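You operate a simulated robot arm through the tools that you are given. There is no shell and no other tool.

You run a simulated robot arm. Do the job below in one go: nothing can be reset, and whatever is moved stays where it is left.

TASK
Wash the silver knob, blow it dry and refit it on its shaft.
Fine: use the soak tray and the blower; switch the tray off before you reach in; leave the other knobs alone. What is to be rubbed or washed off counts as gone when no trace of it is left.

It is judged by the outcome, as a careful person would: the job done as asked, and still so three seconds after it is handed in. It fails if anything else is knocked over, pushed out of place, dropped, spilled or broken.

THE ROBOT
A 7-joint arm with a four-finger gripper, fixed in place. Base frame: the origin is at the foot of the arm, x ahead of it, y to its left, z up; the work surface is at about z = 86. Lengths are in cm, angles in degrees, forces in N, time in s.
Its first joint turns from -69.0 to 172.0 degrees. Payload 3.67 kg.
The tool frame sits at the grasp point between the pads (the TCP): z along the fingers, y along the line on which they close. The tips reach 2.8 cm beyond it. The gripper opens to 11.2 cm. The gripper's body begins 7.3 cm behind the TCP.
Orientation is that of the tool frame in the base frame, as a unit quaternion [w, x, y, z]. With the fingers straight down and closing along the base's y, the tool's x points along the base's -x, its y along +y and its z along -z.

THE INTERFACE
- The arm moves only by the tool nudge_tool. Its argument "steps" is a list of rows, each a list of 3 entries, a list of its own where there are three numbers: the shift along the base's x, y, z in units of 300 mm (1.0 is 300 mm), then the turn, a rotation vector about the base's x, y, z in units of 120 degrees (1.0 is 120 degrees), then the opening in per cent of the stroke, from 0 (shut) to 100 (fully open). In form: [[[x, y, z], [rx, ry, rz], claw], ...]. A call has 1 to 20 rows; each row is the pose to reach, as a shift and turn from the pose commanded when the call began. A call with a number of a shift or a turn outside -1 to 1 is refused whole. Each row takes 0.2 s and may step no farther than 5 cm and 8.6 degrees from the row before; otherwise, or with a gripper value out of range, the whole call is refused. A pose out of reach is approached as far as the arm can. The call stops where the force on the tool passes 40 N (or 10 N more than at its start, if that is more) or the arm is blocked; 0.2 s more then pass. The fingers move at their own pace and stop on an object; they squeeze with about 34 N. The grip force told is the motor's: it shows also when the fingers shut on nothing. Time passes only in rows, and 0.2 s behind the last, so rows that repeat a pose let the fingers close. The reply holds the time, the measured pose of the TCP, the force on the tool along the base axes, the opening and the grip force, in the units named above and with some noise, with the torque about the TCP (base axes, N m) and any sound that the robot's microphone picked up.
- Cameras (640 x 400 px; columns grow to the right, rows downward): "scene" is fixed at [5, -50.06, 145.75]; the picture's right is [0.18, -0.98, 0.00], its down [-0.49, -0.09, -0.87] and it looks along [0.85, 0.15, -0.50] (base axes); focal length 317 px, centre (320, 200). "wrist" rides on the gripper at [6, -1.8, -10.4] in the tool frame; the picture's right is [0.29, 0.96, 0.00], its down [-0.80, 0.24, -0.55] and it looks along [-0.53, 0.16, 0.83] (tool axes); focal length 234 px, centre (320, 200). There is no depth. A picture from a camera that has moved, and an enlarged one, comes with that camera's place and axes in the base frame and with its lens.
- capture(camera): a new picture of that camera. The clock stands still meanwhile.
- lift_body(by): slides the trunk up (or, below 0, down) by that many cm; the arm rides with it, the base frame stays. It gives what a move gives, with no picture.
- enlarge(camera, box): a new picture of the part [left, top, right, bottom] of that camera's present view, enlarged. The clock stands still meanwhile.
- finish_job(): hands the job in; it is judged then, once.

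Places have to be worked out from the pictures, the camera data and where the tool is seen. Open the gripper and draw the arm clear of the work before you hand the job in, unless the task says otherwise.

The tools are called after "Emit:" by a JSON object that holds its "name" and its "arguments". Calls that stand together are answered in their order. nudge_tool: Moves the arm, as the interface text tells. Its arguments: {"type":"object","properties":{"steps":{"type":"array"}},"required":["steps"]} The other tools are called the same way: lift_body (by) slides the trunk up or down; capture (camera) takes a picture; enlarge (camera, box) takes an enlarged picture of a part of a camera's view; finish_job () hands the job in.

At the start:

```text
t: 0.0
eef_pos: [71.37, -51.6, 117.93]
orientation: [0.0, 0.0, 1.0, 0.0]
force: [-0.3, -0.4, -0.5]
wrist_torque: [0.02, -0.01, -0.02]
grip_width: 11.21
gripper_force: 0.1
trunk travel left (down, up): [-67.5, 16.5]
```

scene: 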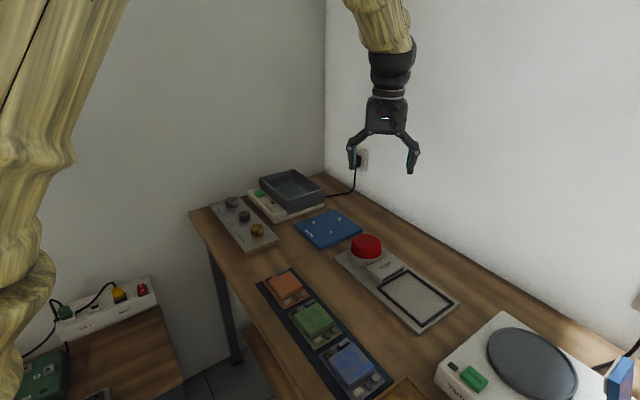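
wrist: 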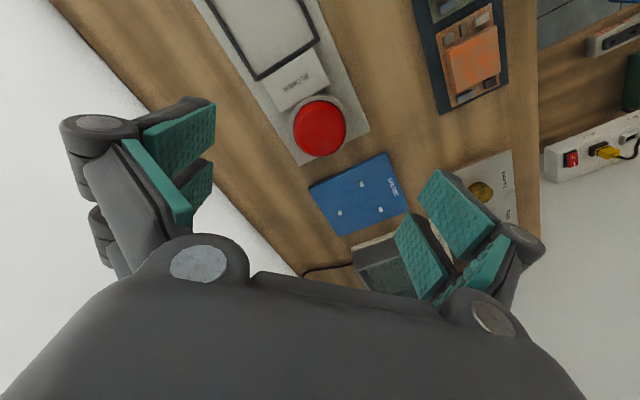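

I'll start by looking closely at the scene before any motion: the knob panel, the soak tray, the blower and the blue pad.

Emit:
{"name": "enlarge", "arguments": {"camera": "scene", "box": [190, 160, 350, 260]}}

Emit:
{"name": "enlarge", "arguments": {"camera": "scene", "box": [320, 220, 640, 400]}}

Emit:
{"name": "enlarge", "arguments": {"camera": "wrist", "box": [200, 0, 540, 300]}}

Emit:
{"name": "enlarge", "arguments": {"camera": "scene", "box": [0, 250, 200, 400]}}

```text
4.00 times, centred on (270, 210) of scene
camera zoom: at [5.0, -50.06, 145.75], right [0.18, -0.98, 0.0], down [-0.49, -0.09, -0.87], along [0.85, 0.15, -0.5], focal length 1268 px, centre (520, 160)
```

zoom: 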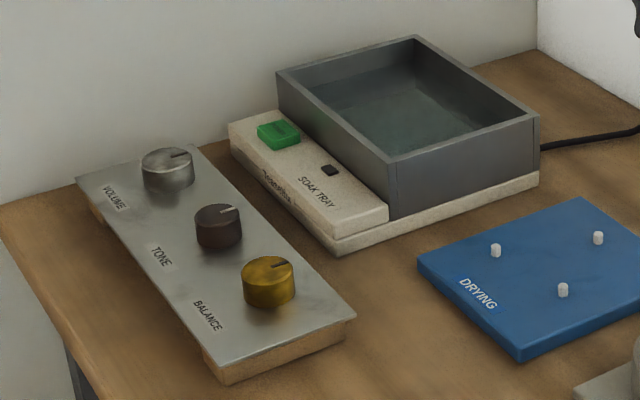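

```text
2.00 times, centred on (480, 310) of scene
camera zoom: at [5.0, -50.06, 145.75], right [0.18, -0.98, 0.0], down [-0.49, -0.09, -0.87], along [0.85, 0.15, -0.5], focal length 634 px, centre (0, -20)
```

zoom: 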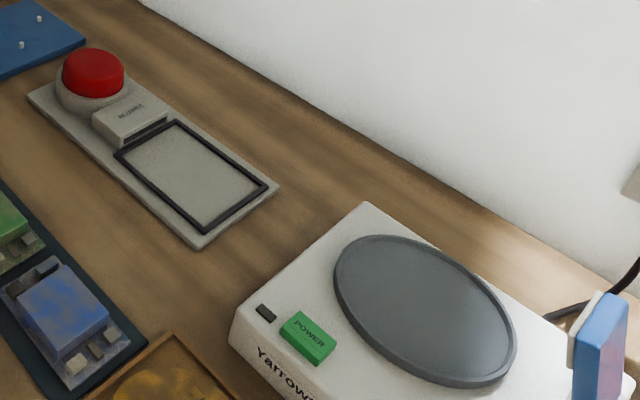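

```text
1.33 times, centred on (370, 150) of wrist
camera zoom: at [65.34, -53.55, 128.3], right [-0.29, 0.96, 0.0], down [0.8, 0.24, 0.55], along [0.53, 0.16, -0.83], focal length 312 px, centre (253, 267)
```

zoom: 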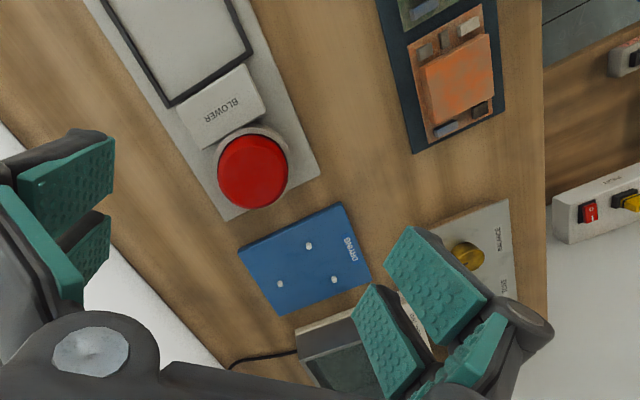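

```text
2.67 times, centred on (100, 325) of scene
camera zoom: at [5.0, -50.06, 145.75], right [0.18, -0.98, 0.0], down [-0.49, -0.09, -0.87], along [0.85, 0.15, -0.5], focal length 845 px, centre (907, -133)
```

zoom: 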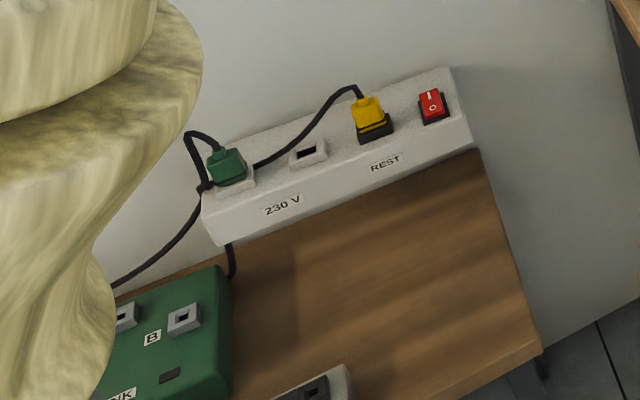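

The silver knob (VOLUME) sits at about (92, -3) at the far left end of the panel, with the soak tray next to it and the blower nearer to me. I'll swing the arm left at a safe height so the wrist camera can see the panel and tray.

Emit:
{"name": "nudge_tool", "arguments": {"steps": [[[-0.02, 0.14, 0], [0, 0, 0], 100], [[-0.04, 0.29, 0], [0, 0, 0], 100], [[-0.06, 0.44, 0], [0, 0, 0], 100], [[-0.08, 0.59, 0], [0, 0, 0], 100], [[-0.1, 0.74, 0], [0, 0, 0], 100], [[-0.12, 0.88, 0], [0, 0, 0], 100], [[-0.12, 0.98, 0], [0, 0, 0], 100]]}}

Emit:
{"name": "capture", "arguments": {"camera": "wrist"}}

Emit:
{"name": "capture", "arguments": {"camera": "scene"}}

```text
t: 1.6
eef_pos: [67.79, -22.09, 118.08]
orientation: [0.001, 0.0, 1.0, 0.0]
force: [0.7, -0.8, -0.6]
wrist_torque: [0.0, 0.05, 0.02]
grip_width: 11.19
gripper_force: 0.0
trunk travel left (down, up): [-67.5, 16.5]
```

```text
taken
camera wrist: at [61.85, -23.9, 128.37], right [-0.29, 0.96, 0.0], down [0.8, 0.24, 0.55], along [0.53, 0.16, -0.83], focal length 234 px, centre (320, 200)
```

wrist: 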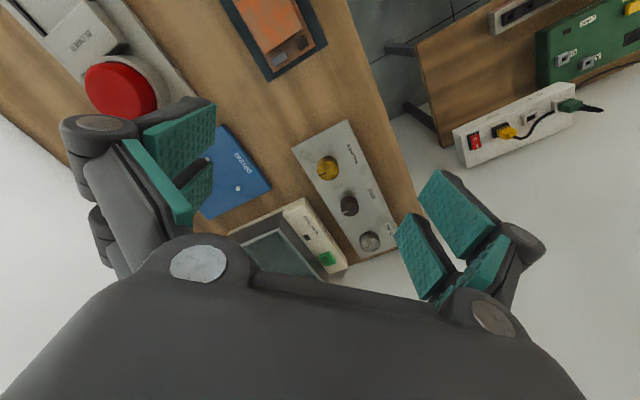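

```text
taken
```

scene: 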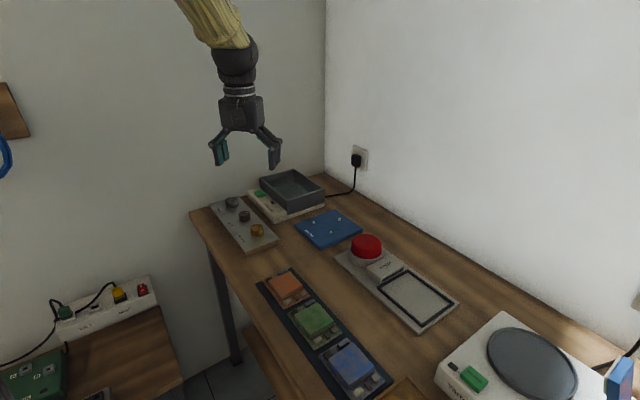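

The panel with three knobs, the tray and the drying plate are now in view. I'll enlarge that part to triangulate with the scene camera.

Emit:
{"name": "enlarge", "arguments": {"camera": "wrist", "box": [220, 110, 420, 285]}}

Emit:
{"name": "enlarge", "arguments": {"camera": "scene", "box": [200, 180, 290, 260]}}

```text
2.29 times, centred on (320, 198) of wrist
camera zoom: at [61.85, -23.9, 128.37], right [-0.29, 0.96, 0.0], down [0.8, 0.24, 0.55], along [0.53, 0.16, -0.83], focal length 535 px, centre (320, 206)
```

zoom: 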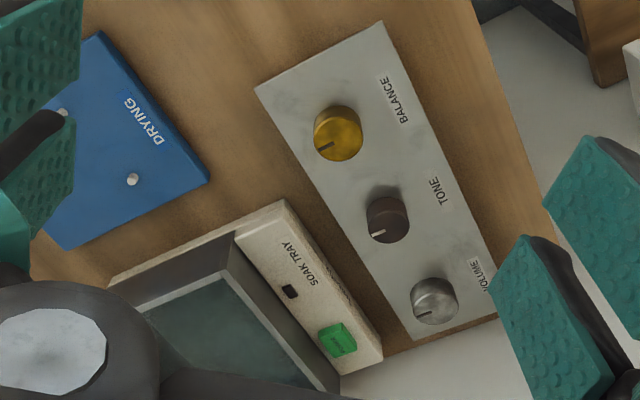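

```text
5.00 times, centred on (245, 220) of scene
camera zoom: at [5.0, -50.06, 145.75], right [0.18, -0.98, 0.0], down [-0.49, -0.09, -0.87], along [0.85, 0.15, -0.5], focal length 1584 px, centre (695, 100)
```

zoom: 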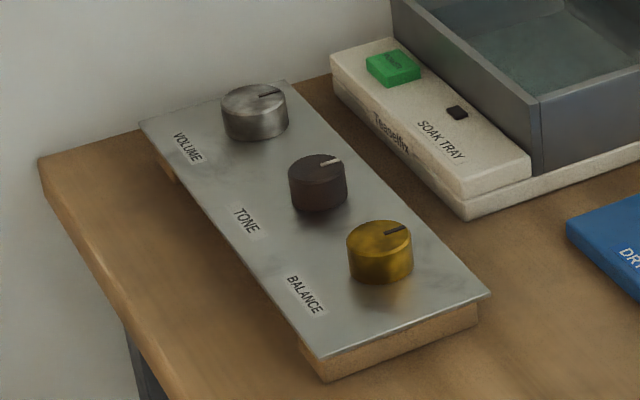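

Triangulation gives: panel yawed 45°, top z≈87.9; silver knob top near (94.3, -2.2, 90.1) with its pointer along (+x,-y), same as the others. The tray's green button is around x≈101, so I'll move the wrist camera nearer for a better view of the tray.

Emit:
{"name": "nudge_tool", "arguments": {"steps": [[[0.12, -0.06, 0], [0, 0, 0], 100], [[0.24, -0.12, 0], [0, 0, 0], 100], [[0.36, -0.18, 0], [0, 0, 0], 100], [[0.36, -0.18, 0], [0, 0, 0], 100]]}}

Emit:
{"name": "capture", "arguments": {"camera": "wrist"}}

Emit:
{"name": "enlarge", "arguments": {"camera": "wrist", "box": [200, 80, 440, 270]}}

Emit:
{"name": "enlarge", "arguments": {"camera": "scene", "box": [240, 160, 370, 250]}}

```text
t: 2.6
eef_pos: [78.71, -27.51, 118.3]
orientation: [0.001, -0.001, 1.0, 0.0]
force: [-0.3, 0.4, 0.8]
wrist_torque: [0.01, -0.03, 0.01]
grip_width: 11.21
gripper_force: 0.1
trunk travel left (down, up): [-67.5, 16.5]
```

```text
taken
camera wrist: at [72.67, -29.43, 128.61], right [-0.29, 0.96, 0.0], down [0.8, 0.24, 0.56], along [0.53, 0.16, -0.83], focal length 234 px, centre (320, 200)
```

wrist: 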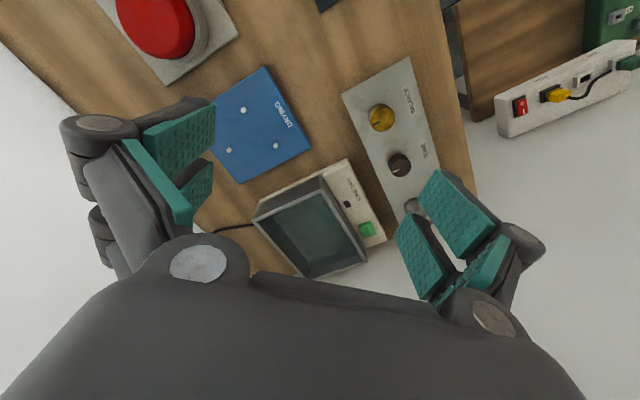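

```text
2.11 times, centred on (320, 175) of wrist
camera zoom: at [72.67, -29.43, 128.61], right [-0.29, 0.96, 0.0], down [0.8, 0.24, 0.56], along [0.53, 0.16, -0.83], focal length 493 px, centre (320, 253)
```

zoom: 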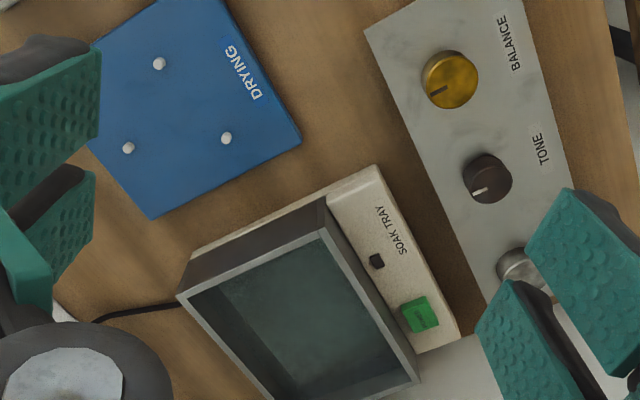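

```text
4.44 times, centred on (305, 205) of scene
camera zoom: at [5.0, -50.06, 145.75], right [0.18, -0.98, 0.0], down [-0.49, -0.09, -0.87], along [0.85, 0.15, -0.5], focal length 1408 px, centre (387, 178)
```

zoom: 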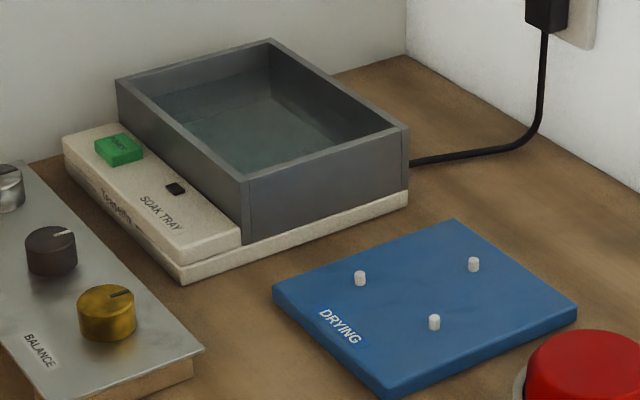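

Tray rim near corner is about (93.3, -23, 92.7), its long side running along (+x,+y); green button about (102.2, -9.5, 89.2); wall about 7 cm beyond the knob. I'll take closer looks at the blower and the drying plate before starting.

Emit:
{"name": "enlarge", "arguments": {"camera": "scene", "box": [325, 225, 475, 340]}}

Emit:
{"name": "enlarge", "arguments": {"camera": "scene", "box": [210, 185, 270, 225]}}

Emit:
{"name": "enlarge", "arguments": {"camera": "wrist", "box": [80, 0, 340, 190]}}

```text
3.48 times, centred on (400, 282) of scene
camera zoom: at [5.0, -50.06, 145.75], right [0.18, -0.98, 0.0], down [-0.49, -0.09, -0.87], along [0.85, 0.15, -0.5], focal length 1102 px, centre (42, -87)
```

zoom: 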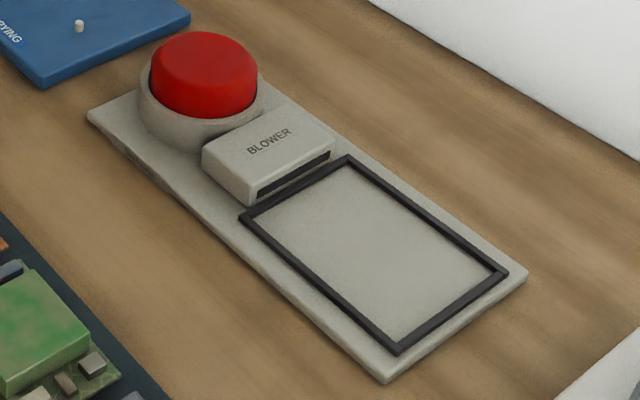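

```text
10.00 times, centred on (240, 205) of scene
camera zoom: at [5.0, -50.06, 145.75], right [0.18, -0.98, 0.0], down [-0.49, -0.09, -0.87], along [0.85, 0.15, -0.5], focal length 3169 px, centre (1120, 150)
```

zoom: 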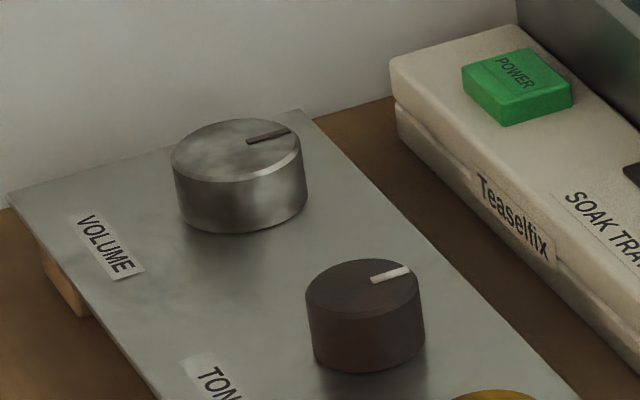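

```text
2.11 times, centred on (210, 95) of wrist
camera zoom: at [72.67, -29.43, 128.61], right [-0.29, 0.96, 0.0], down [0.8, 0.24, 0.56], along [0.53, 0.16, -0.83], focal length 493 px, centre (552, 421)
```

zoom: 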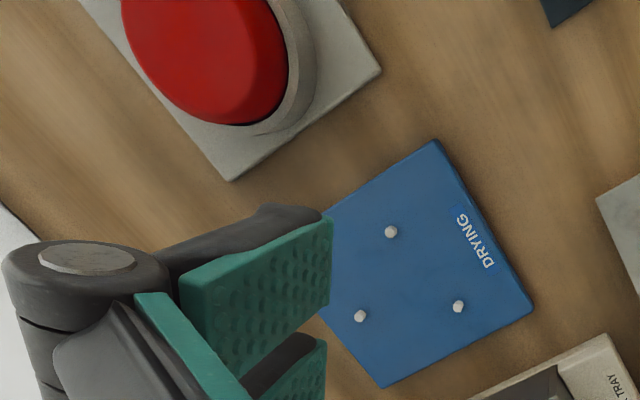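

The silver knob is about 4.8 cm wide, 2.1 cm tall. I'll tilt the tool ~17° outward about the closing axis (adds reach and wall clearance, pads stay vertical) and move to above the knob at z≈104.

Emit:
{"name": "nudge_tool", "arguments": {"steps": [[[0.066, 0.106, -0.058], [0, -0.07, 0], 80], [[0.132, 0.2125, -0.116], [0, -0.14, 0], 70], [[0.198, 0.319, -0.174], [0, -0.1433, 0], 67], [[0.264, 0.425, -0.232], [0, -0.1433, 0], 67], [[0.33, 0.531, -0.29], [0, -0.1433, 0], 67], [[0.396, 0.6375, -0.348], [0, -0.1433, 0], 67], [[0.462, 0.744, -0.406], [0, -0.1433, 0], 67], [[0.5277, 0.85, -0.4643], [0, -0.1433, 0], 67], [[0.5277, 0.85, -0.4643], [0, -0.1433, 0], 67]]}}

Emit:
{"name": "capture", "arguments": {"camera": "wrist"}}

Emit:
{"name": "capture", "arguments": {"camera": "scene"}}

```text
t: 4.6
eef_pos: [94.41, -2.12, 104.28]
orientation: [0.15, 0.001, 0.989, 0.001]
force: [-0.1, 0.0, -0.2]
wrist_torque: [0.01, -0.02, 0.03]
grip_width: 7.5
gripper_force: 0.1
trunk travel left (down, up): [-67.5, 16.5]
```

```text
taken
camera wrist: at [85.63, -3.97, 112.2], right [-0.27, 0.96, -0.08], down [0.6, 0.24, 0.77], along [0.75, 0.16, -0.64], focal length 234 px, centre (320, 200)
```

wrist: 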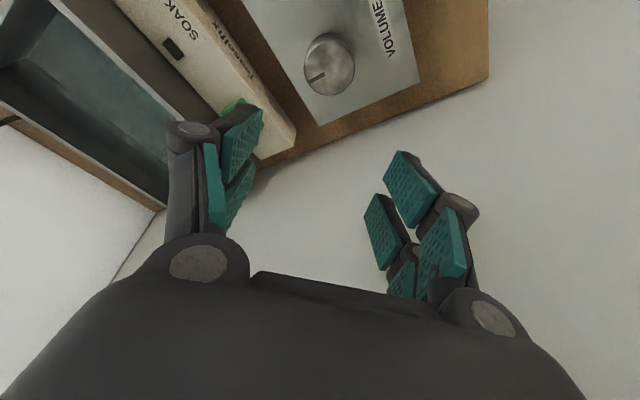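

```text
taken
```

scene: 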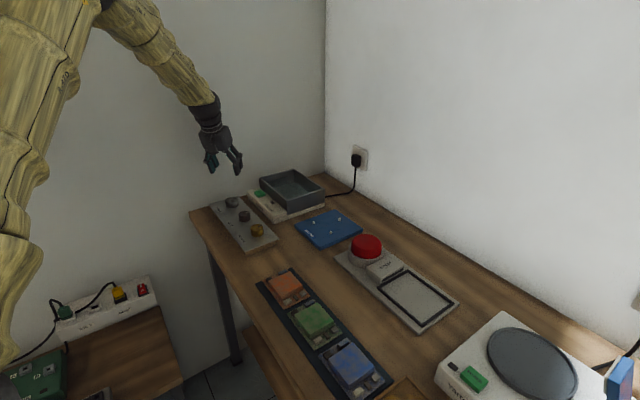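

The tool tilts cleanly and reaches. I'll enlarge the wrist view of the knob to refine its centre.

Emit:
{"name": "enlarge", "arguments": {"camera": "wrist", "box": [260, 0, 420, 100]}}

Emit:
{"name": "enlarge", "arguments": {"camera": "scene", "box": [195, 130, 275, 220]}}

```text
4.00 times, centred on (340, 50) of wrist
camera zoom: at [85.63, -3.97, 112.2], right [-0.27, 0.96, -0.08], down [0.6, 0.24, 0.77], along [0.75, 0.16, -0.64], focal length 937 px, centre (240, 800)
```

zoom: 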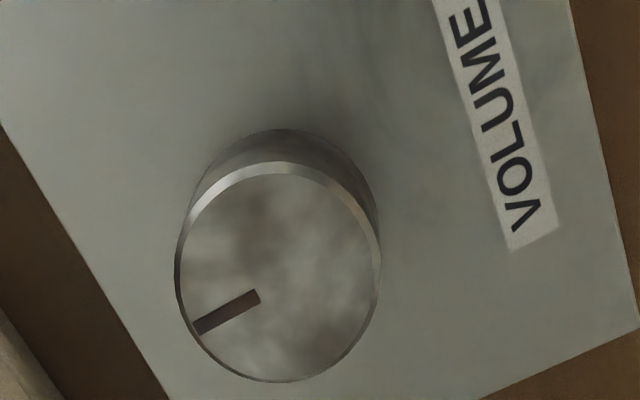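

```text
4.44 times, centred on (235, 175) of scene
camera zoom: at [5.0, -50.06, 145.75], right [0.18, -0.98, 0.0], down [-0.49, -0.09, -0.87], along [0.85, 0.15, -0.5], focal length 1408 px, centre (698, 311)
```

zoom: 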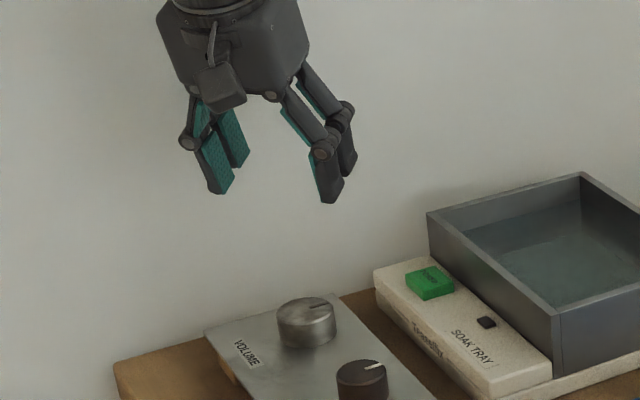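

The wrist view puts the knob centre at about (94.05, -2.6). I'll correct sideways and come down to z≈95.5, then check alignment between the fingers.

Emit:
{"name": "nudge_tool", "arguments": {"steps": [[[-0.0117, -0.0167, -0.1], [0, 0, 0], 67], [[-0.0117, -0.0167, -0.2], [0, 0, 0], 67], [[-0.0117, -0.0167, -0.2833], [0, 0, 0], 67], [[-0.0117, -0.0167, -0.2833], [0, 0, 0], 67]]}}

Emit:
{"name": "capture", "arguments": {"camera": "wrist"}}

Emit:
{"name": "enlarge", "arguments": {"camera": "scene", "box": [195, 150, 275, 220]}}

```text
t: 5.6
eef_pos: [94.08, -2.48, 95.61]
orientation: [0.149, 0.001, 0.989, 0.0]
force: [-0.3, -0.2, -0.1]
wrist_torque: [0.01, -0.06, 0.0]
grip_width: 7.5
gripper_force: 0.0
trunk travel left (down, up): [-67.5, 16.5]
```

```text
taken
camera wrist: at [85.38, -4.38, 103.79], right [-0.28, 0.96, -0.09], down [0.6, 0.24, 0.77], along [0.75, 0.16, -0.64], focal length 234 px, centre (320, 200)
```

wrist: 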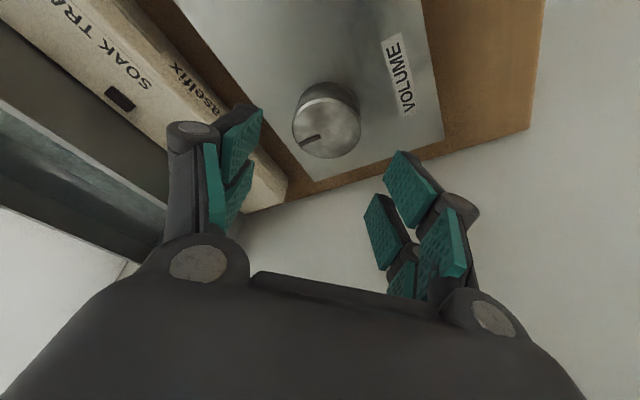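

```text
5.71 times, centred on (235, 185) of scene
camera zoom: at [5.0, -50.06, 145.75], right [0.18, -0.98, 0.0], down [-0.49, -0.09, -0.87], along [0.85, 0.15, -0.5], focal length 1811 px, centre (806, 286)
```

zoom: 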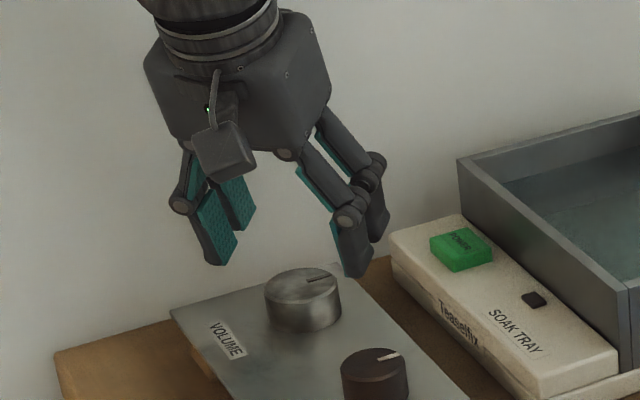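

The wrist view agrees with (94.1, -2.6). Before descending I want to check how far the fingertips actually reach, so I'll enlarge both views around the fingers.

Emit:
{"name": "enlarge", "arguments": {"camera": "scene", "box": [210, 165, 260, 200]}}

Emit:
{"name": "enlarge", "arguments": {"camera": "wrist", "box": [190, 70, 480, 290]}}

```text
11.43 times, centred on (235, 182) of scene
camera zoom: at [5.0, -50.06, 145.75], right [0.18, -0.98, 0.0], down [-0.49, -0.09, -0.87], along [0.85, 0.15, -0.5], focal length 3622 px, centre (1291, 400)
```

zoom: 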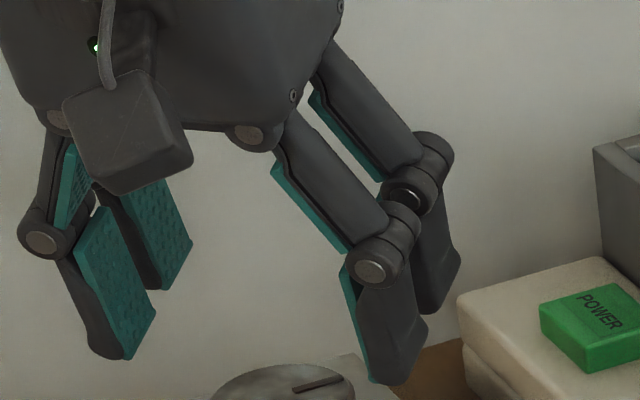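

```text
1.82 times, centred on (335, 180) of wrist
camera zoom: at [85.38, -4.38, 103.79], right [-0.28, 0.96, -0.09], down [0.6, 0.24, 0.77], along [0.75, 0.16, -0.64], focal length 426 px, centre (293, 236)
```

zoom: 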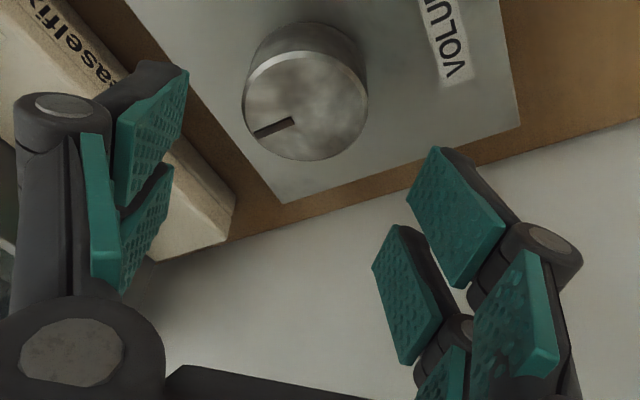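

Each side of the gripper turns out to carry two finger plates about 3 cm apart along tool x, centred on the TCP. I'll come straight down with the grip axis centred on the knob, to TCP z≈91.5, watching the force.

Emit:
{"name": "nudge_tool", "arguments": {"steps": [[[-0.021, 0, -0.04], [0, 0, 0], 67], [[-0.021, 0, -0.08], [0, 0, 0], 67], [[-0.021, 0, -0.11], [0, 0, 0], 67], [[-0.021, 0, -0.1333], [0, 0, 0], 67], [[-0.021, 0, -0.1333], [0, 0, 0], 67]]}}

Emit:
{"name": "capture", "arguments": {"camera": "wrist"}}

Emit:
{"name": "enlarge", "arguments": {"camera": "scene", "box": [205, 170, 265, 220]}}

```text
t: 6.8
eef_pos: [93.26, -2.48, 91.98]
orientation: [0.152, -0.001, 0.988, 0.0]
force: [5.6, 0.6, 14.0]
wrist_torque: [-0.07, 0.08, 0.08]
grip_width: 7.57
gripper_force: 0.1
trunk travel left (down, up): [-67.5, 16.5]
```

```text
taken
camera wrist: at [84.5, -4.47, 99.93], right [-0.28, 0.96, -0.09], down [0.59, 0.24, 0.77], along [0.76, 0.16, -0.63], focal length 234 px, centre (320, 200)
```

wrist: 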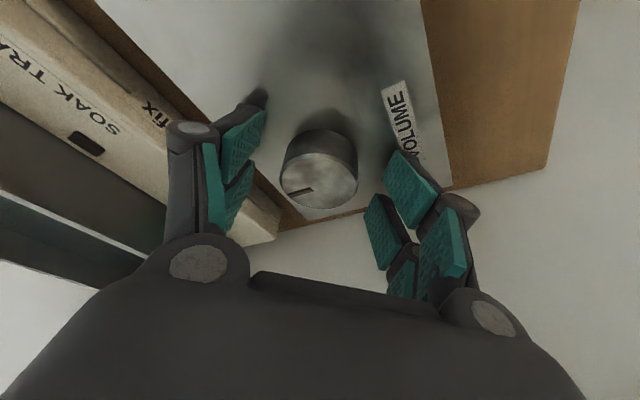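

```text
8.00 times, centred on (235, 195) of scene
camera zoom: at [5.0, -50.06, 145.75], right [0.18, -0.98, 0.0], down [-0.49, -0.09, -0.87], along [0.85, 0.15, -0.5], focal length 2535 px, centre (1000, 240)
```

zoom: 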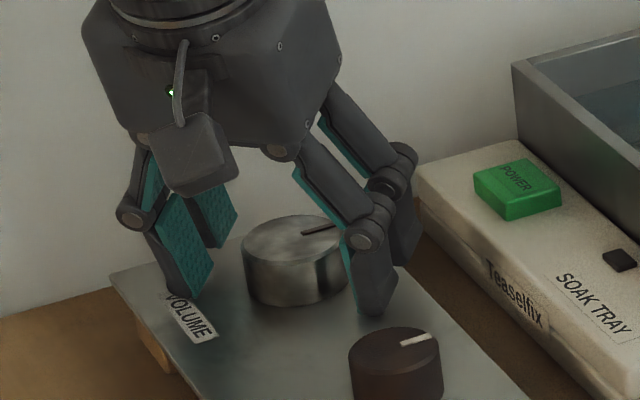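

The near fingertips lightly touched the panel (14 N), so they reach lower than assumed. I'll raise 0.65 cm and close gently on the knob.

Emit:
{"name": "nudge_tool", "arguments": {"steps": [[[0, 0, 0.0217], [0, 0, 0], 67], [[0, 0, 0.0217], [0, 0, 0], 55], [[0, 0, 0.0217], [0, 0, 0], 48], [[0, 0, 0.0217], [0, 0, 0], 44], [[0, 0, 0.0217], [0, 0, 0], 40], [[0, 0, 0.0217], [0, 0, 0], 30], [[0, 0, 0.0217], [0, 0, 0], 10], [[0, 0, 0.0217], [0, 0, 0], 0], [[0, 0, 0.0217], [0, 0, 0], 0]]}}

Emit:
{"name": "capture", "arguments": {"camera": "wrist"}}

Emit:
{"name": "enlarge", "arguments": {"camera": "scene", "box": [205, 170, 265, 220]}}

```text
t: 8.8
eef_pos: [93.37, -2.58, 92.42]
orientation: [0.151, 0.0, 0.989, 0.0]
force: [0.3, -2.4, 7.4]
wrist_torque: [-0.05, 0.08, -0.02]
grip_width: 4.23
gripper_force: 33.9
trunk travel left (down, up): [-67.5, 16.5]
```

```text
taken
camera wrist: at [84.53, -4.45, 100.4], right [-0.28, 0.96, -0.09], down [0.6, 0.24, 0.77], along [0.75, 0.16, -0.64], focal length 234 px, centre (320, 200)
```

wrist: 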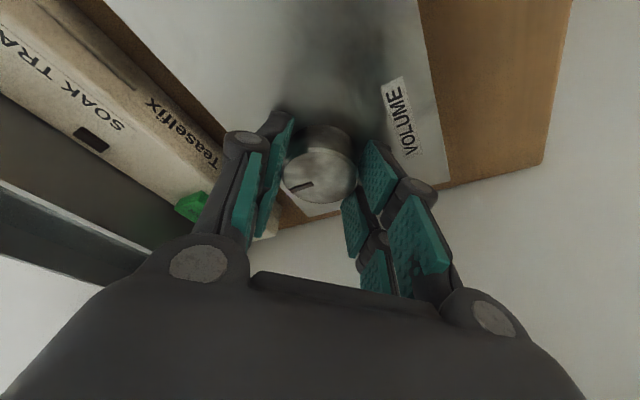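

```text
8.00 times, centred on (235, 195) of scene
camera zoom: at [5.0, -50.06, 145.75], right [0.18, -0.98, 0.0], down [-0.49, -0.09, -0.87], along [0.85, 0.15, -0.5], focal length 2535 px, centre (1000, 240)
```

zoom: 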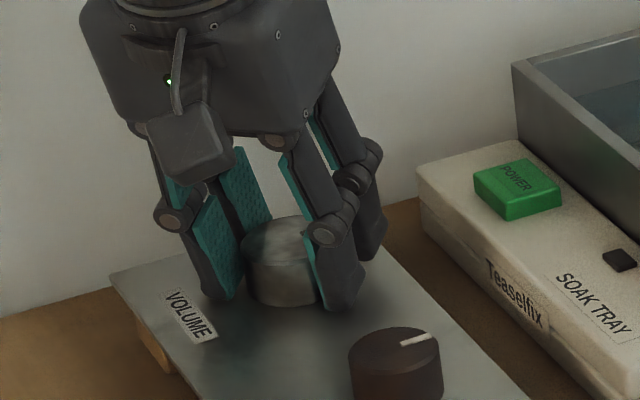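

The grip holds at 4.23 cm with 34 N. Now I'll pull the knob straight up slowly and watch the force.

Emit:
{"name": "nudge_tool", "arguments": {"steps": [[[0, 0, 0.015], [0, 0, 0], 0], [[0, 0, 0.03], [0, 0, 0], 0], [[0, 0, 0.045], [0, 0, 0], 0], [[0, 0, 0.06], [0, 0, 0], 0], [[0, 0, 0.08], [0, 0, 0], 0], [[0, 0, 0.1], [0, 0, 0], 0], [[0, 0, 0.13], [0, 0, 0], 0], [[0, 0, 0.17], [0, 0, 0], 0], [[0, 0, 0.21], [0, 0, 0], 0], [[0, 0, 0.25], [0, 0, 0], 0]]}}

Emit:
{"name": "capture", "arguments": {"camera": "wrist"}}

Emit:
{"name": "enlarge", "arguments": {"camera": "scene", "box": [195, 130, 275, 220]}}

```text
t: 11.0
eef_pos: [93.49, -2.82, 99.64]
orientation: [0.149, 0.0, 0.989, 0.0]
force: [-0.2, 0.1, -0.3]
wrist_torque: [0.0, 0.02, 0.0]
grip_width: 4.24
gripper_force: 33.4
trunk travel left (down, up): [-67.5, 16.5]
```

```text
taken
camera wrist: at [84.64, -4.64, 107.72], right [-0.28, 0.96, -0.09], down [0.6, 0.24, 0.76], along [0.75, 0.16, -0.64], focal length 234 px, centre (320, 200)
```

wrist: 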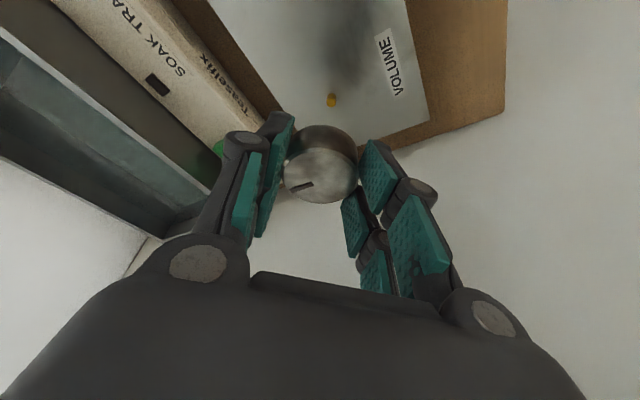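

```text
4.44 times, centred on (235, 175) of scene
camera zoom: at [5.0, -50.06, 145.75], right [0.18, -0.98, 0.0], down [-0.49, -0.09, -0.87], along [0.85, 0.15, -0.5], focal length 1408 px, centre (698, 311)
```

zoom: 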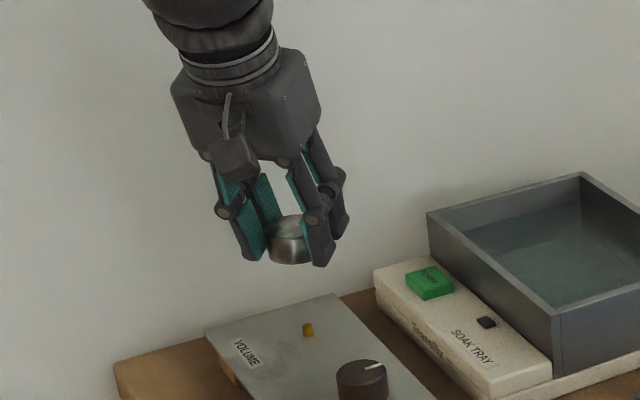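

The knob came off cleanly, and the brass shaft shows on the panel. I'll enlarge the shaft and the held knob to record the shaft's shape and the knob's position in the grip.

Emit:
{"name": "enlarge", "arguments": {"camera": "wrist", "box": [300, 80, 364, 120]}}

Emit:
{"name": "enlarge", "arguments": {"camera": "wrist", "box": [240, 110, 400, 220]}}

Emit:
{"name": "enlarge", "arguments": {"camera": "scene", "box": [220, 195, 244, 210]}}

```text
10.00 times, centred on (332, 100) of wrist
camera zoom: at [84.64, -4.64, 107.72], right [-0.28, 0.96, -0.09], down [0.6, 0.24, 0.76], along [0.75, 0.16, -0.64], focal length 2342 px, centre (200, 1200)
```

zoom: 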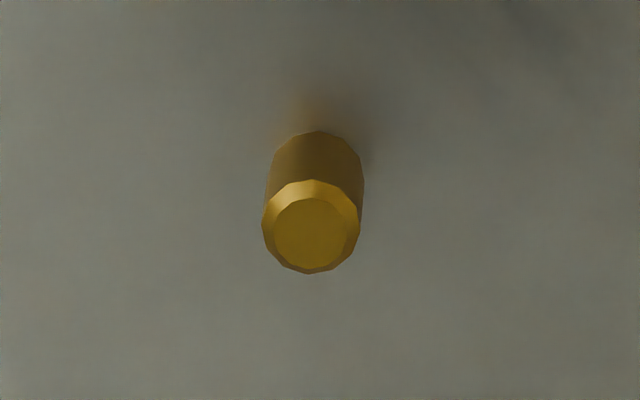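

```text
3.64 times, centred on (320, 165) of wrist
camera zoom: at [84.64, -4.64, 107.72], right [-0.28, 0.96, -0.09], down [0.6, 0.24, 0.76], along [0.75, 0.16, -0.64], focal length 852 px, centre (320, 327)
```

zoom: 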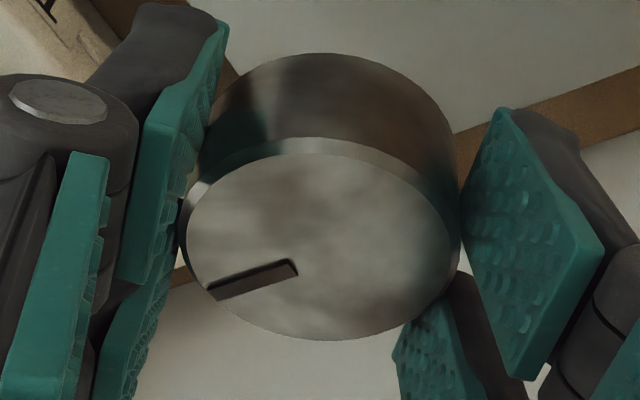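

```text
16.00 times, centred on (232, 202) of scene
camera zoom: at [5.0, -50.06, 145.75], right [0.18, -0.98, 0.0], down [-0.49, -0.09, -0.87], along [0.85, 0.15, -0.5], focal length 5070 px, centre (1728, 160)
```

zoom: 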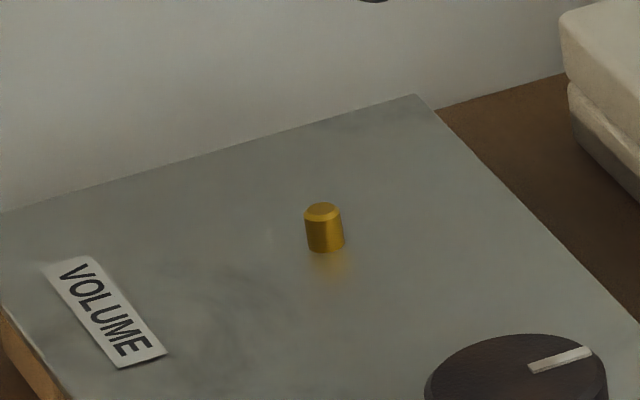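

The shaft is a plain round peg with a chamfer, at about (94.1, -2.5), and the knob sits straight in the grip. Next I'll lift to z≈104 and carry the knob over to the near end of the tray.

Emit:
{"name": "nudge_tool", "arguments": {"steps": [[[0, 0, 0.0725], [0, 0, 0], 0], [[0, 0, 0.145], [0, 0, 0], 0], [[0.045, -0.11, 0.145], [0, 0, 0], 0], [[0.09, -0.22, 0.145], [0, 0, 0], 0], [[0.136, -0.33, 0.145], [0, 0, 0], 0], [[0.18, -0.44, 0.145], [0, 0, 0], 0], [[0.226, -0.55, 0.145], [0, 0, 0], 0], [[0.2727, -0.6633, 0.145], [0, 0, 0], 0], [[0.2727, -0.6633, 0.145], [0, 0, 0], 0]]}}

Emit:
{"name": "capture", "arguments": {"camera": "wrist"}}

Emit:
{"name": "enlarge", "arguments": {"camera": "scene", "box": [230, 120, 350, 220]}}

```text
t: 13.0
eef_pos: [101.81, -22.4, 103.94]
orientation: [0.15, -0.001, 0.989, -0.001]
force: [-0.8, -0.4, -0.5]
wrist_torque: [-0.02, -0.02, -0.04]
grip_width: 4.23
gripper_force: 33.9
trunk travel left (down, up): [-67.5, 16.5]
```

```text
taken
camera wrist: at [93.04, -24.23, 112.13], right [-0.28, 0.96, -0.09], down [0.6, 0.24, 0.77], along [0.75, 0.16, -0.64], focal length 234 px, centre (320, 200)
```

wrist: 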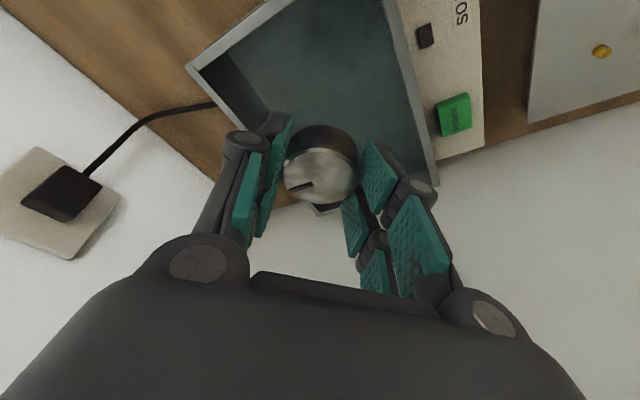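

```text
4.00 times, centred on (290, 170) of scene
camera zoom: at [5.0, -50.06, 145.75], right [0.18, -0.98, 0.0], down [-0.49, -0.09, -0.87], along [0.85, 0.15, -0.5], focal length 1268 px, centre (440, 320)
```

zoom: 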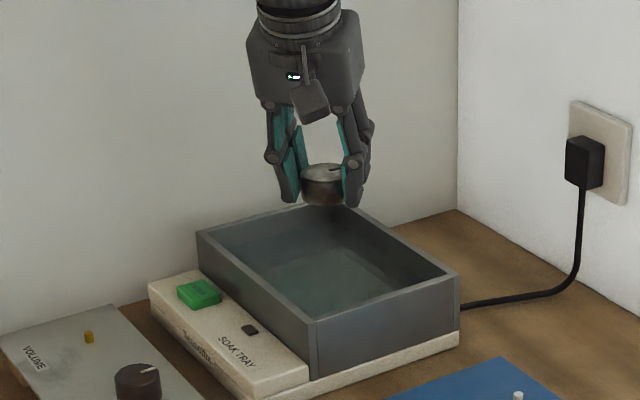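

I'm over the tray interior and the reach is fine. I'll lower to z≈96 first and check clearance to the walls.

Emit:
{"name": "nudge_tool", "arguments": {"steps": [[[0, 0, -0.1], [0, 0, 0], 0], [[0, 0, -0.2], [0, 0, 0], 0], [[0, 0, -0.2667], [0, 0, 0], 0], [[0, 0, -0.2667], [0, 0, 0], 0]]}}

Emit:
{"name": "capture", "arguments": {"camera": "wrist"}}

Emit:
{"name": "enlarge", "arguments": {"camera": "scene", "box": [230, 130, 350, 220]}}

```text
t: 14.0
eef_pos: [101.54, -22.69, 96.18]
orientation: [0.15, 0.0, 0.989, 0.0]
force: [0.5, 0.0, -0.1]
wrist_torque: [0.0, -0.02, -0.01]
grip_width: 4.2
gripper_force: 34.0
trunk travel left (down, up): [-67.5, 16.5]
```

```text
taken
camera wrist: at [92.71, -24.57, 104.27], right [-0.28, 0.96, -0.09], down [0.6, 0.24, 0.77], along [0.75, 0.16, -0.64], focal length 234 px, centre (320, 200)
```

wrist: 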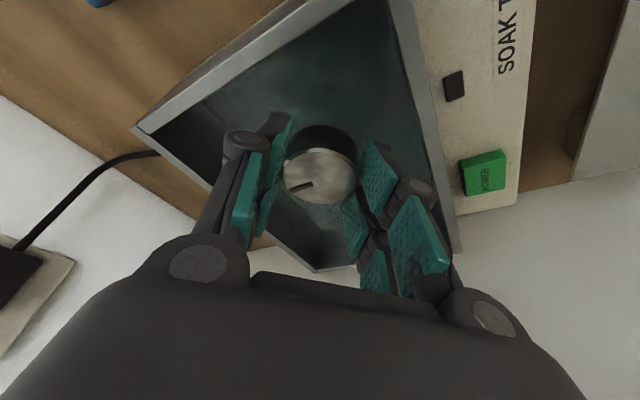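

```text
4.44 times, centred on (290, 175) of scene
camera zoom: at [5.0, -50.06, 145.75], right [0.18, -0.98, 0.0], down [-0.49, -0.09, -0.87], along [0.85, 0.15, -0.5], focal length 1408 px, centre (453, 311)
```

zoom: 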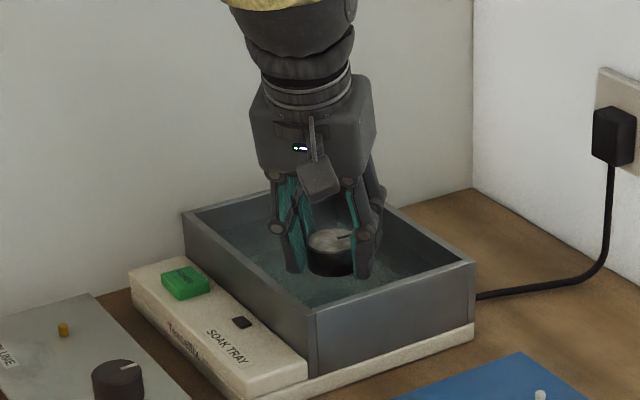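

Clear of all walls. I'll continue lowering in small steps toward the tray floor, watching the force.

Emit:
{"name": "nudge_tool", "arguments": {"steps": [[[0, 0, -0.03], [0, 0, 0], 0], [[0, 0, -0.06], [0, 0, 0], 0], [[0, 0, -0.09], [0, 0, 0], 0], [[0, 0, -0.11], [0, 0, 0], 0], [[0, 0, -0.11], [0, 0, 0], 0]]}}

```text
t: 15.2
eef_pos: [101.47, -22.5, 92.78]
orientation: [0.149, 0.001, 0.989, -0.001]
force: [-1.1, 0.4, 0.0]
wrist_torque: [0.0, 0.0, -0.02]
grip_width: 4.21
gripper_force: 33.9
trunk travel left (down, up): [-67.5, 16.5]
```

No contact yet at z≈92.8. I'll keep going down in fine steps.

Emit:
{"name": "nudge_tool", "arguments": {"steps": [[[0, 0, -0.01], [0, 0, 0], 0], [[0, 0, -0.02], [0, 0, 0], 0], [[0, 0, -0.03], [0, 0, 0], 0], [[0, 0, -0.03], [0, 0, 0], 0]]}}

Emit:
{"name": "enlarge", "arguments": {"camera": "scene", "box": [250, 150, 340, 220]}}

Emit:
{"name": "capture", "arguments": {"camera": "wrist"}}

```text
t: 16.2
eef_pos: [101.39, -22.47, 91.94]
orientation: [0.149, 0.001, 0.989, 0.0]
force: [-1.2, 0.0, -0.6]
wrist_torque: [-0.03, 0.0, -0.01]
grip_width: 4.22
gripper_force: 34.1
trunk travel left (down, up): [-67.5, 16.5]
```

```text
5.71 times, centred on (295, 185) of scene
camera zoom: at [5.0, -50.06, 145.75], right [0.18, -0.98, 0.0], down [-0.49, -0.09, -0.87], along [0.85, 0.15, -0.5], focal length 1811 px, centre (463, 286)
```

zoom: 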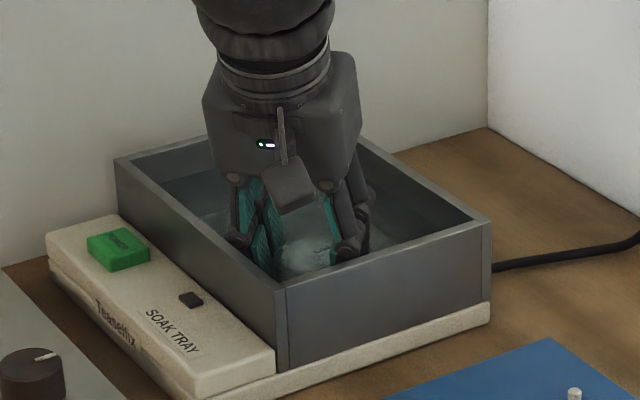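

```text
taken
camera wrist: at [92.69, -24.36, 100.02], right [-0.28, 0.96, -0.08], down [0.6, 0.24, 0.76], along [0.75, 0.16, -0.64], focal length 234 px, centre (320, 200)
```

wrist: 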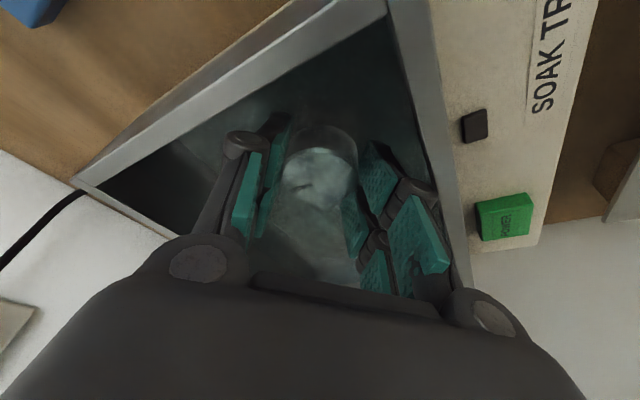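

Still no contact at 91.9; the knob is now under the fluid. I'll continue in fine steps.

Emit:
{"name": "nudge_tool", "arguments": {"steps": [[[0, 0, -0.01], [0, 0, 0], 0], [[0, 0, -0.02], [0, 0, 0], 0], [[0, 0, -0.02], [0, 0, 0], 0]]}}

```text
t: 17.0
eef_pos: [101.57, -22.64, 91.24]
orientation: [0.149, 0.0, 0.989, -0.001]
force: [-0.2, -0.4, -0.2]
wrist_torque: [-0.02, 0.0, -0.04]
grip_width: 4.22
gripper_force: 34.7
trunk travel left (down, up): [-67.5, 16.5]
```

Emit:
{"name": "nudge_tool", "arguments": {"steps": [[[0, 0, -0.01], [0, 0, 0], 0], [[0, 0, -0.02], [0, 0, 0], 0], [[0, 0, -0.02], [0, 0, 0], 0]]}}

```text
t: 17.8
eef_pos: [101.42, -22.52, 91.06]
orientation: [0.153, 0.001, 0.988, 0.0]
force: [-2.4, -0.1, 25.8]
wrist_torque: [0.01, 0.5, -0.01]
grip_width: 4.19
gripper_force: 33.8
trunk travel left (down, up): [-67.5, 16.5]
```

Contact with the tray floor at about z=91.05 (26 N upward). I'll back off 0.4 cm to relax the force and then open the fingers gently to about 7 cm.

Emit:
{"name": "nudge_tool", "arguments": {"steps": [[[0, 0, 0.013], [0, 0, 0], 0], [[0, 0, 0.013], [0, 0, 0], 30], [[0, 0, 0.013], [0, 0, 0], 40], [[0, 0, 0.013], [0, 0, 0], 50], [[0, 0, 0.013], [0, 0, 0], 62], [[0, 0, 0.013], [0, 0, 0], 62]]}}

Emit:
{"name": "capture", "arguments": {"camera": "wrist"}}

Emit:
{"name": "enlarge", "arguments": {"camera": "scene", "box": [250, 150, 340, 220]}}

```text
t: 19.2
eef_pos: [101.53, -22.8, 90.91]
orientation: [0.149, 0.0, 0.989, 0.0]
force: [4.8, -10.7, 1.3]
wrist_torque: [-0.04, 0.09, -0.02]
grip_width: 6.33
gripper_force: 0.1
trunk travel left (down, up): [-67.5, 16.5]
```

```text
taken
camera wrist: at [92.67, -24.65, 98.99], right [-0.28, 0.96, -0.08], down [0.6, 0.24, 0.76], along [0.75, 0.16, -0.64], focal length 234 px, centre (320, 200)
```

wrist: 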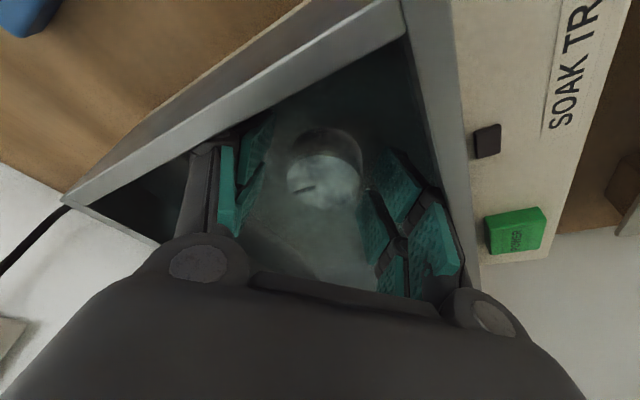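

```text
5.71 times, centred on (295, 185) of scene
camera zoom: at [5.0, -50.06, 145.75], right [0.18, -0.98, 0.0], down [-0.49, -0.09, -0.87], along [0.85, 0.15, -0.5], focal length 1811 px, centre (463, 286)
```

zoom: 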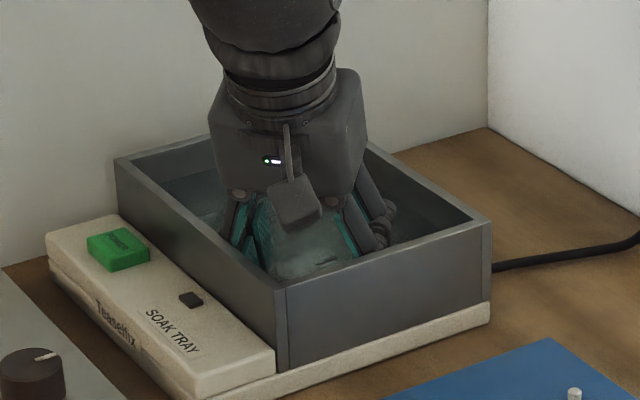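

The knob is released on the tray floor; one finger is lightly leaning on the tray wall (10 N along y), so I'll narrow the opening slightly to relieve it and then rise straight up.

Emit:
{"name": "nudge_tool", "arguments": {"steps": [[[0, -0.004, 0], [0, 0, 0], 53], [[0, -0.004, 0.005], [0, 0, 0], 53], [[0, -0.004, 0.03], [0, 0, 0], 53], [[0, -0.004, 0.06], [0, 0, 0], 53], [[0, -0.004, 0.1], [0, 0, 0], 53], [[0, -0.004, 0.18], [0, 0, 0], 53], [[0, -0.004, 0.3], [0, 0, 0], 53], [[0, -0.004, 0.45], [0, 0, 0], 53], [[0, -0.004, 0.45], [0, 0, 0], 53]]}}

Emit:
{"name": "capture", "arguments": {"camera": "wrist"}}

Emit:
{"name": "enlarge", "arguments": {"camera": "scene", "box": [230, 130, 350, 220]}}

```text
t: 21.2
eef_pos: [101.88, -22.58, 104.4]
orientation: [0.149, -0.001, 0.989, 0.0]
force: [0.7, -0.3, -0.4]
wrist_torque: [0.05, 0.03, -0.02]
grip_width: 5.93
gripper_force: 0.1
trunk travel left (down, up): [-67.5, 16.5]
```

```text
taken
camera wrist: at [92.99, -24.44, 112.41], right [-0.28, 0.96, -0.08], down [0.6, 0.24, 0.76], along [0.75, 0.16, -0.64], focal length 234 px, centre (320, 200)
```

wrist: 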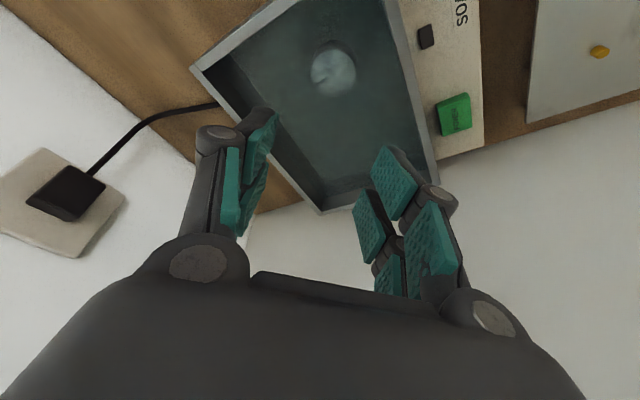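

```text
4.44 times, centred on (290, 175) of scene
camera zoom: at [5.0, -50.06, 145.75], right [0.18, -0.98, 0.0], down [-0.49, -0.09, -0.87], along [0.85, 0.15, -0.5], focal length 1408 px, centre (453, 311)
```

zoom: 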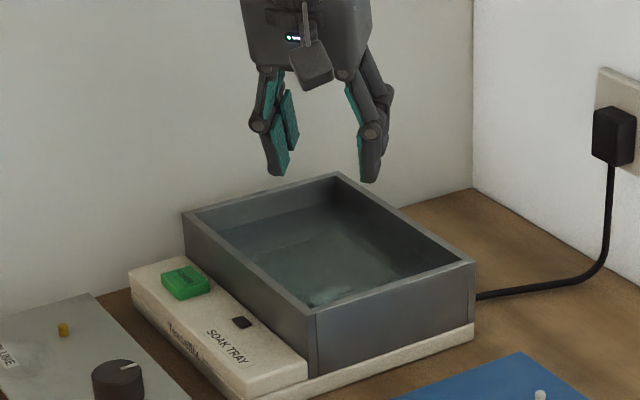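

The knob lies flat in the fluid near (102, -22.5). Now I'll turn the tool 45° (so the closed fingers stay clear of the tray wall), close the fingers and hover over the green button.

Emit:
{"name": "nudge_tool", "arguments": {"steps": [[[0.005, 0.075, 0], [0, 0, 0.0625], 40], [[0.01, 0.15, 0], [0, 0, 0.125], 20], [[0.016, 0.226, 0], [0, 0, 0.1875], 0], [[0.021, 0.302, -0.05], [0, 0, 0.25], 0], [[0.026, 0.377, -0.1], [0, 0, 0.3125], 0], [[0.0317, 0.4523, -0.1497], [0, 0, 0.375], 0], [[0.0317, 0.4523, -0.1497], [0, 0, 0.375], 0]]}}

Emit:
{"name": "capture", "arguments": {"camera": "wrist"}}

Emit:
{"name": "enlarge", "arguments": {"camera": "scene", "box": [220, 120, 340, 220]}}

```text
t: 22.8
eef_pos: [102.41, -9.1, 100.29]
orientation: [0.139, -0.379, 0.913, 0.058]
force: [-0.3, -0.6, 0.5]
wrist_torque: [-0.01, -0.02, 0.01]
grip_width: 0.0
gripper_force: 34.5
trunk travel left (down, up): [-67.5, 16.5]
```

```text
taken
camera wrist: at [97.53, -16.66, 108.31], right [-0.87, 0.48, -0.09], down [0.25, 0.59, 0.77], along [0.42, 0.65, -0.64], focal length 234 px, centre (320, 200)
```

wrist: 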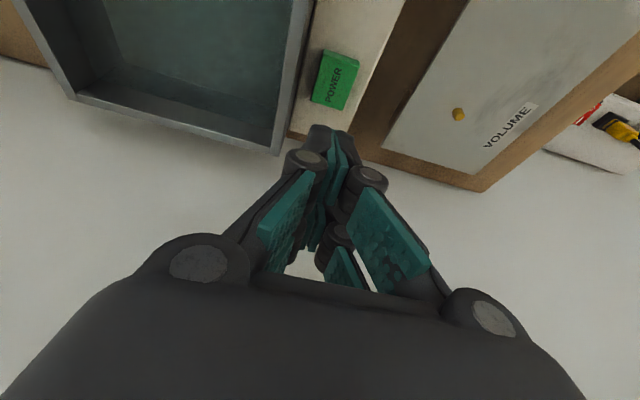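

```text
4.00 times, centred on (280, 170) of scene
camera zoom: at [5.0, -50.06, 145.75], right [0.18, -0.98, 0.0], down [-0.49, -0.09, -0.87], along [0.85, 0.15, -0.5], focal length 1268 px, centre (480, 320)
```

zoom: 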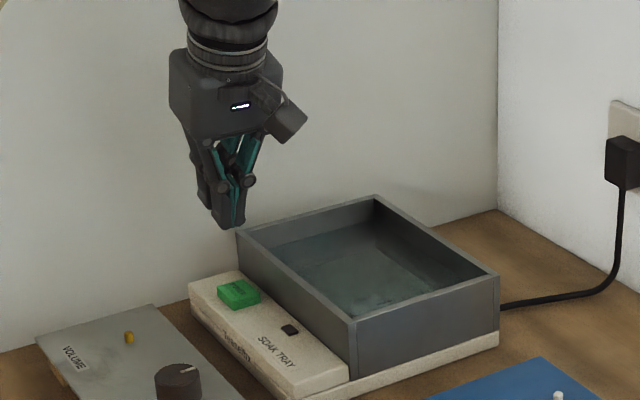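

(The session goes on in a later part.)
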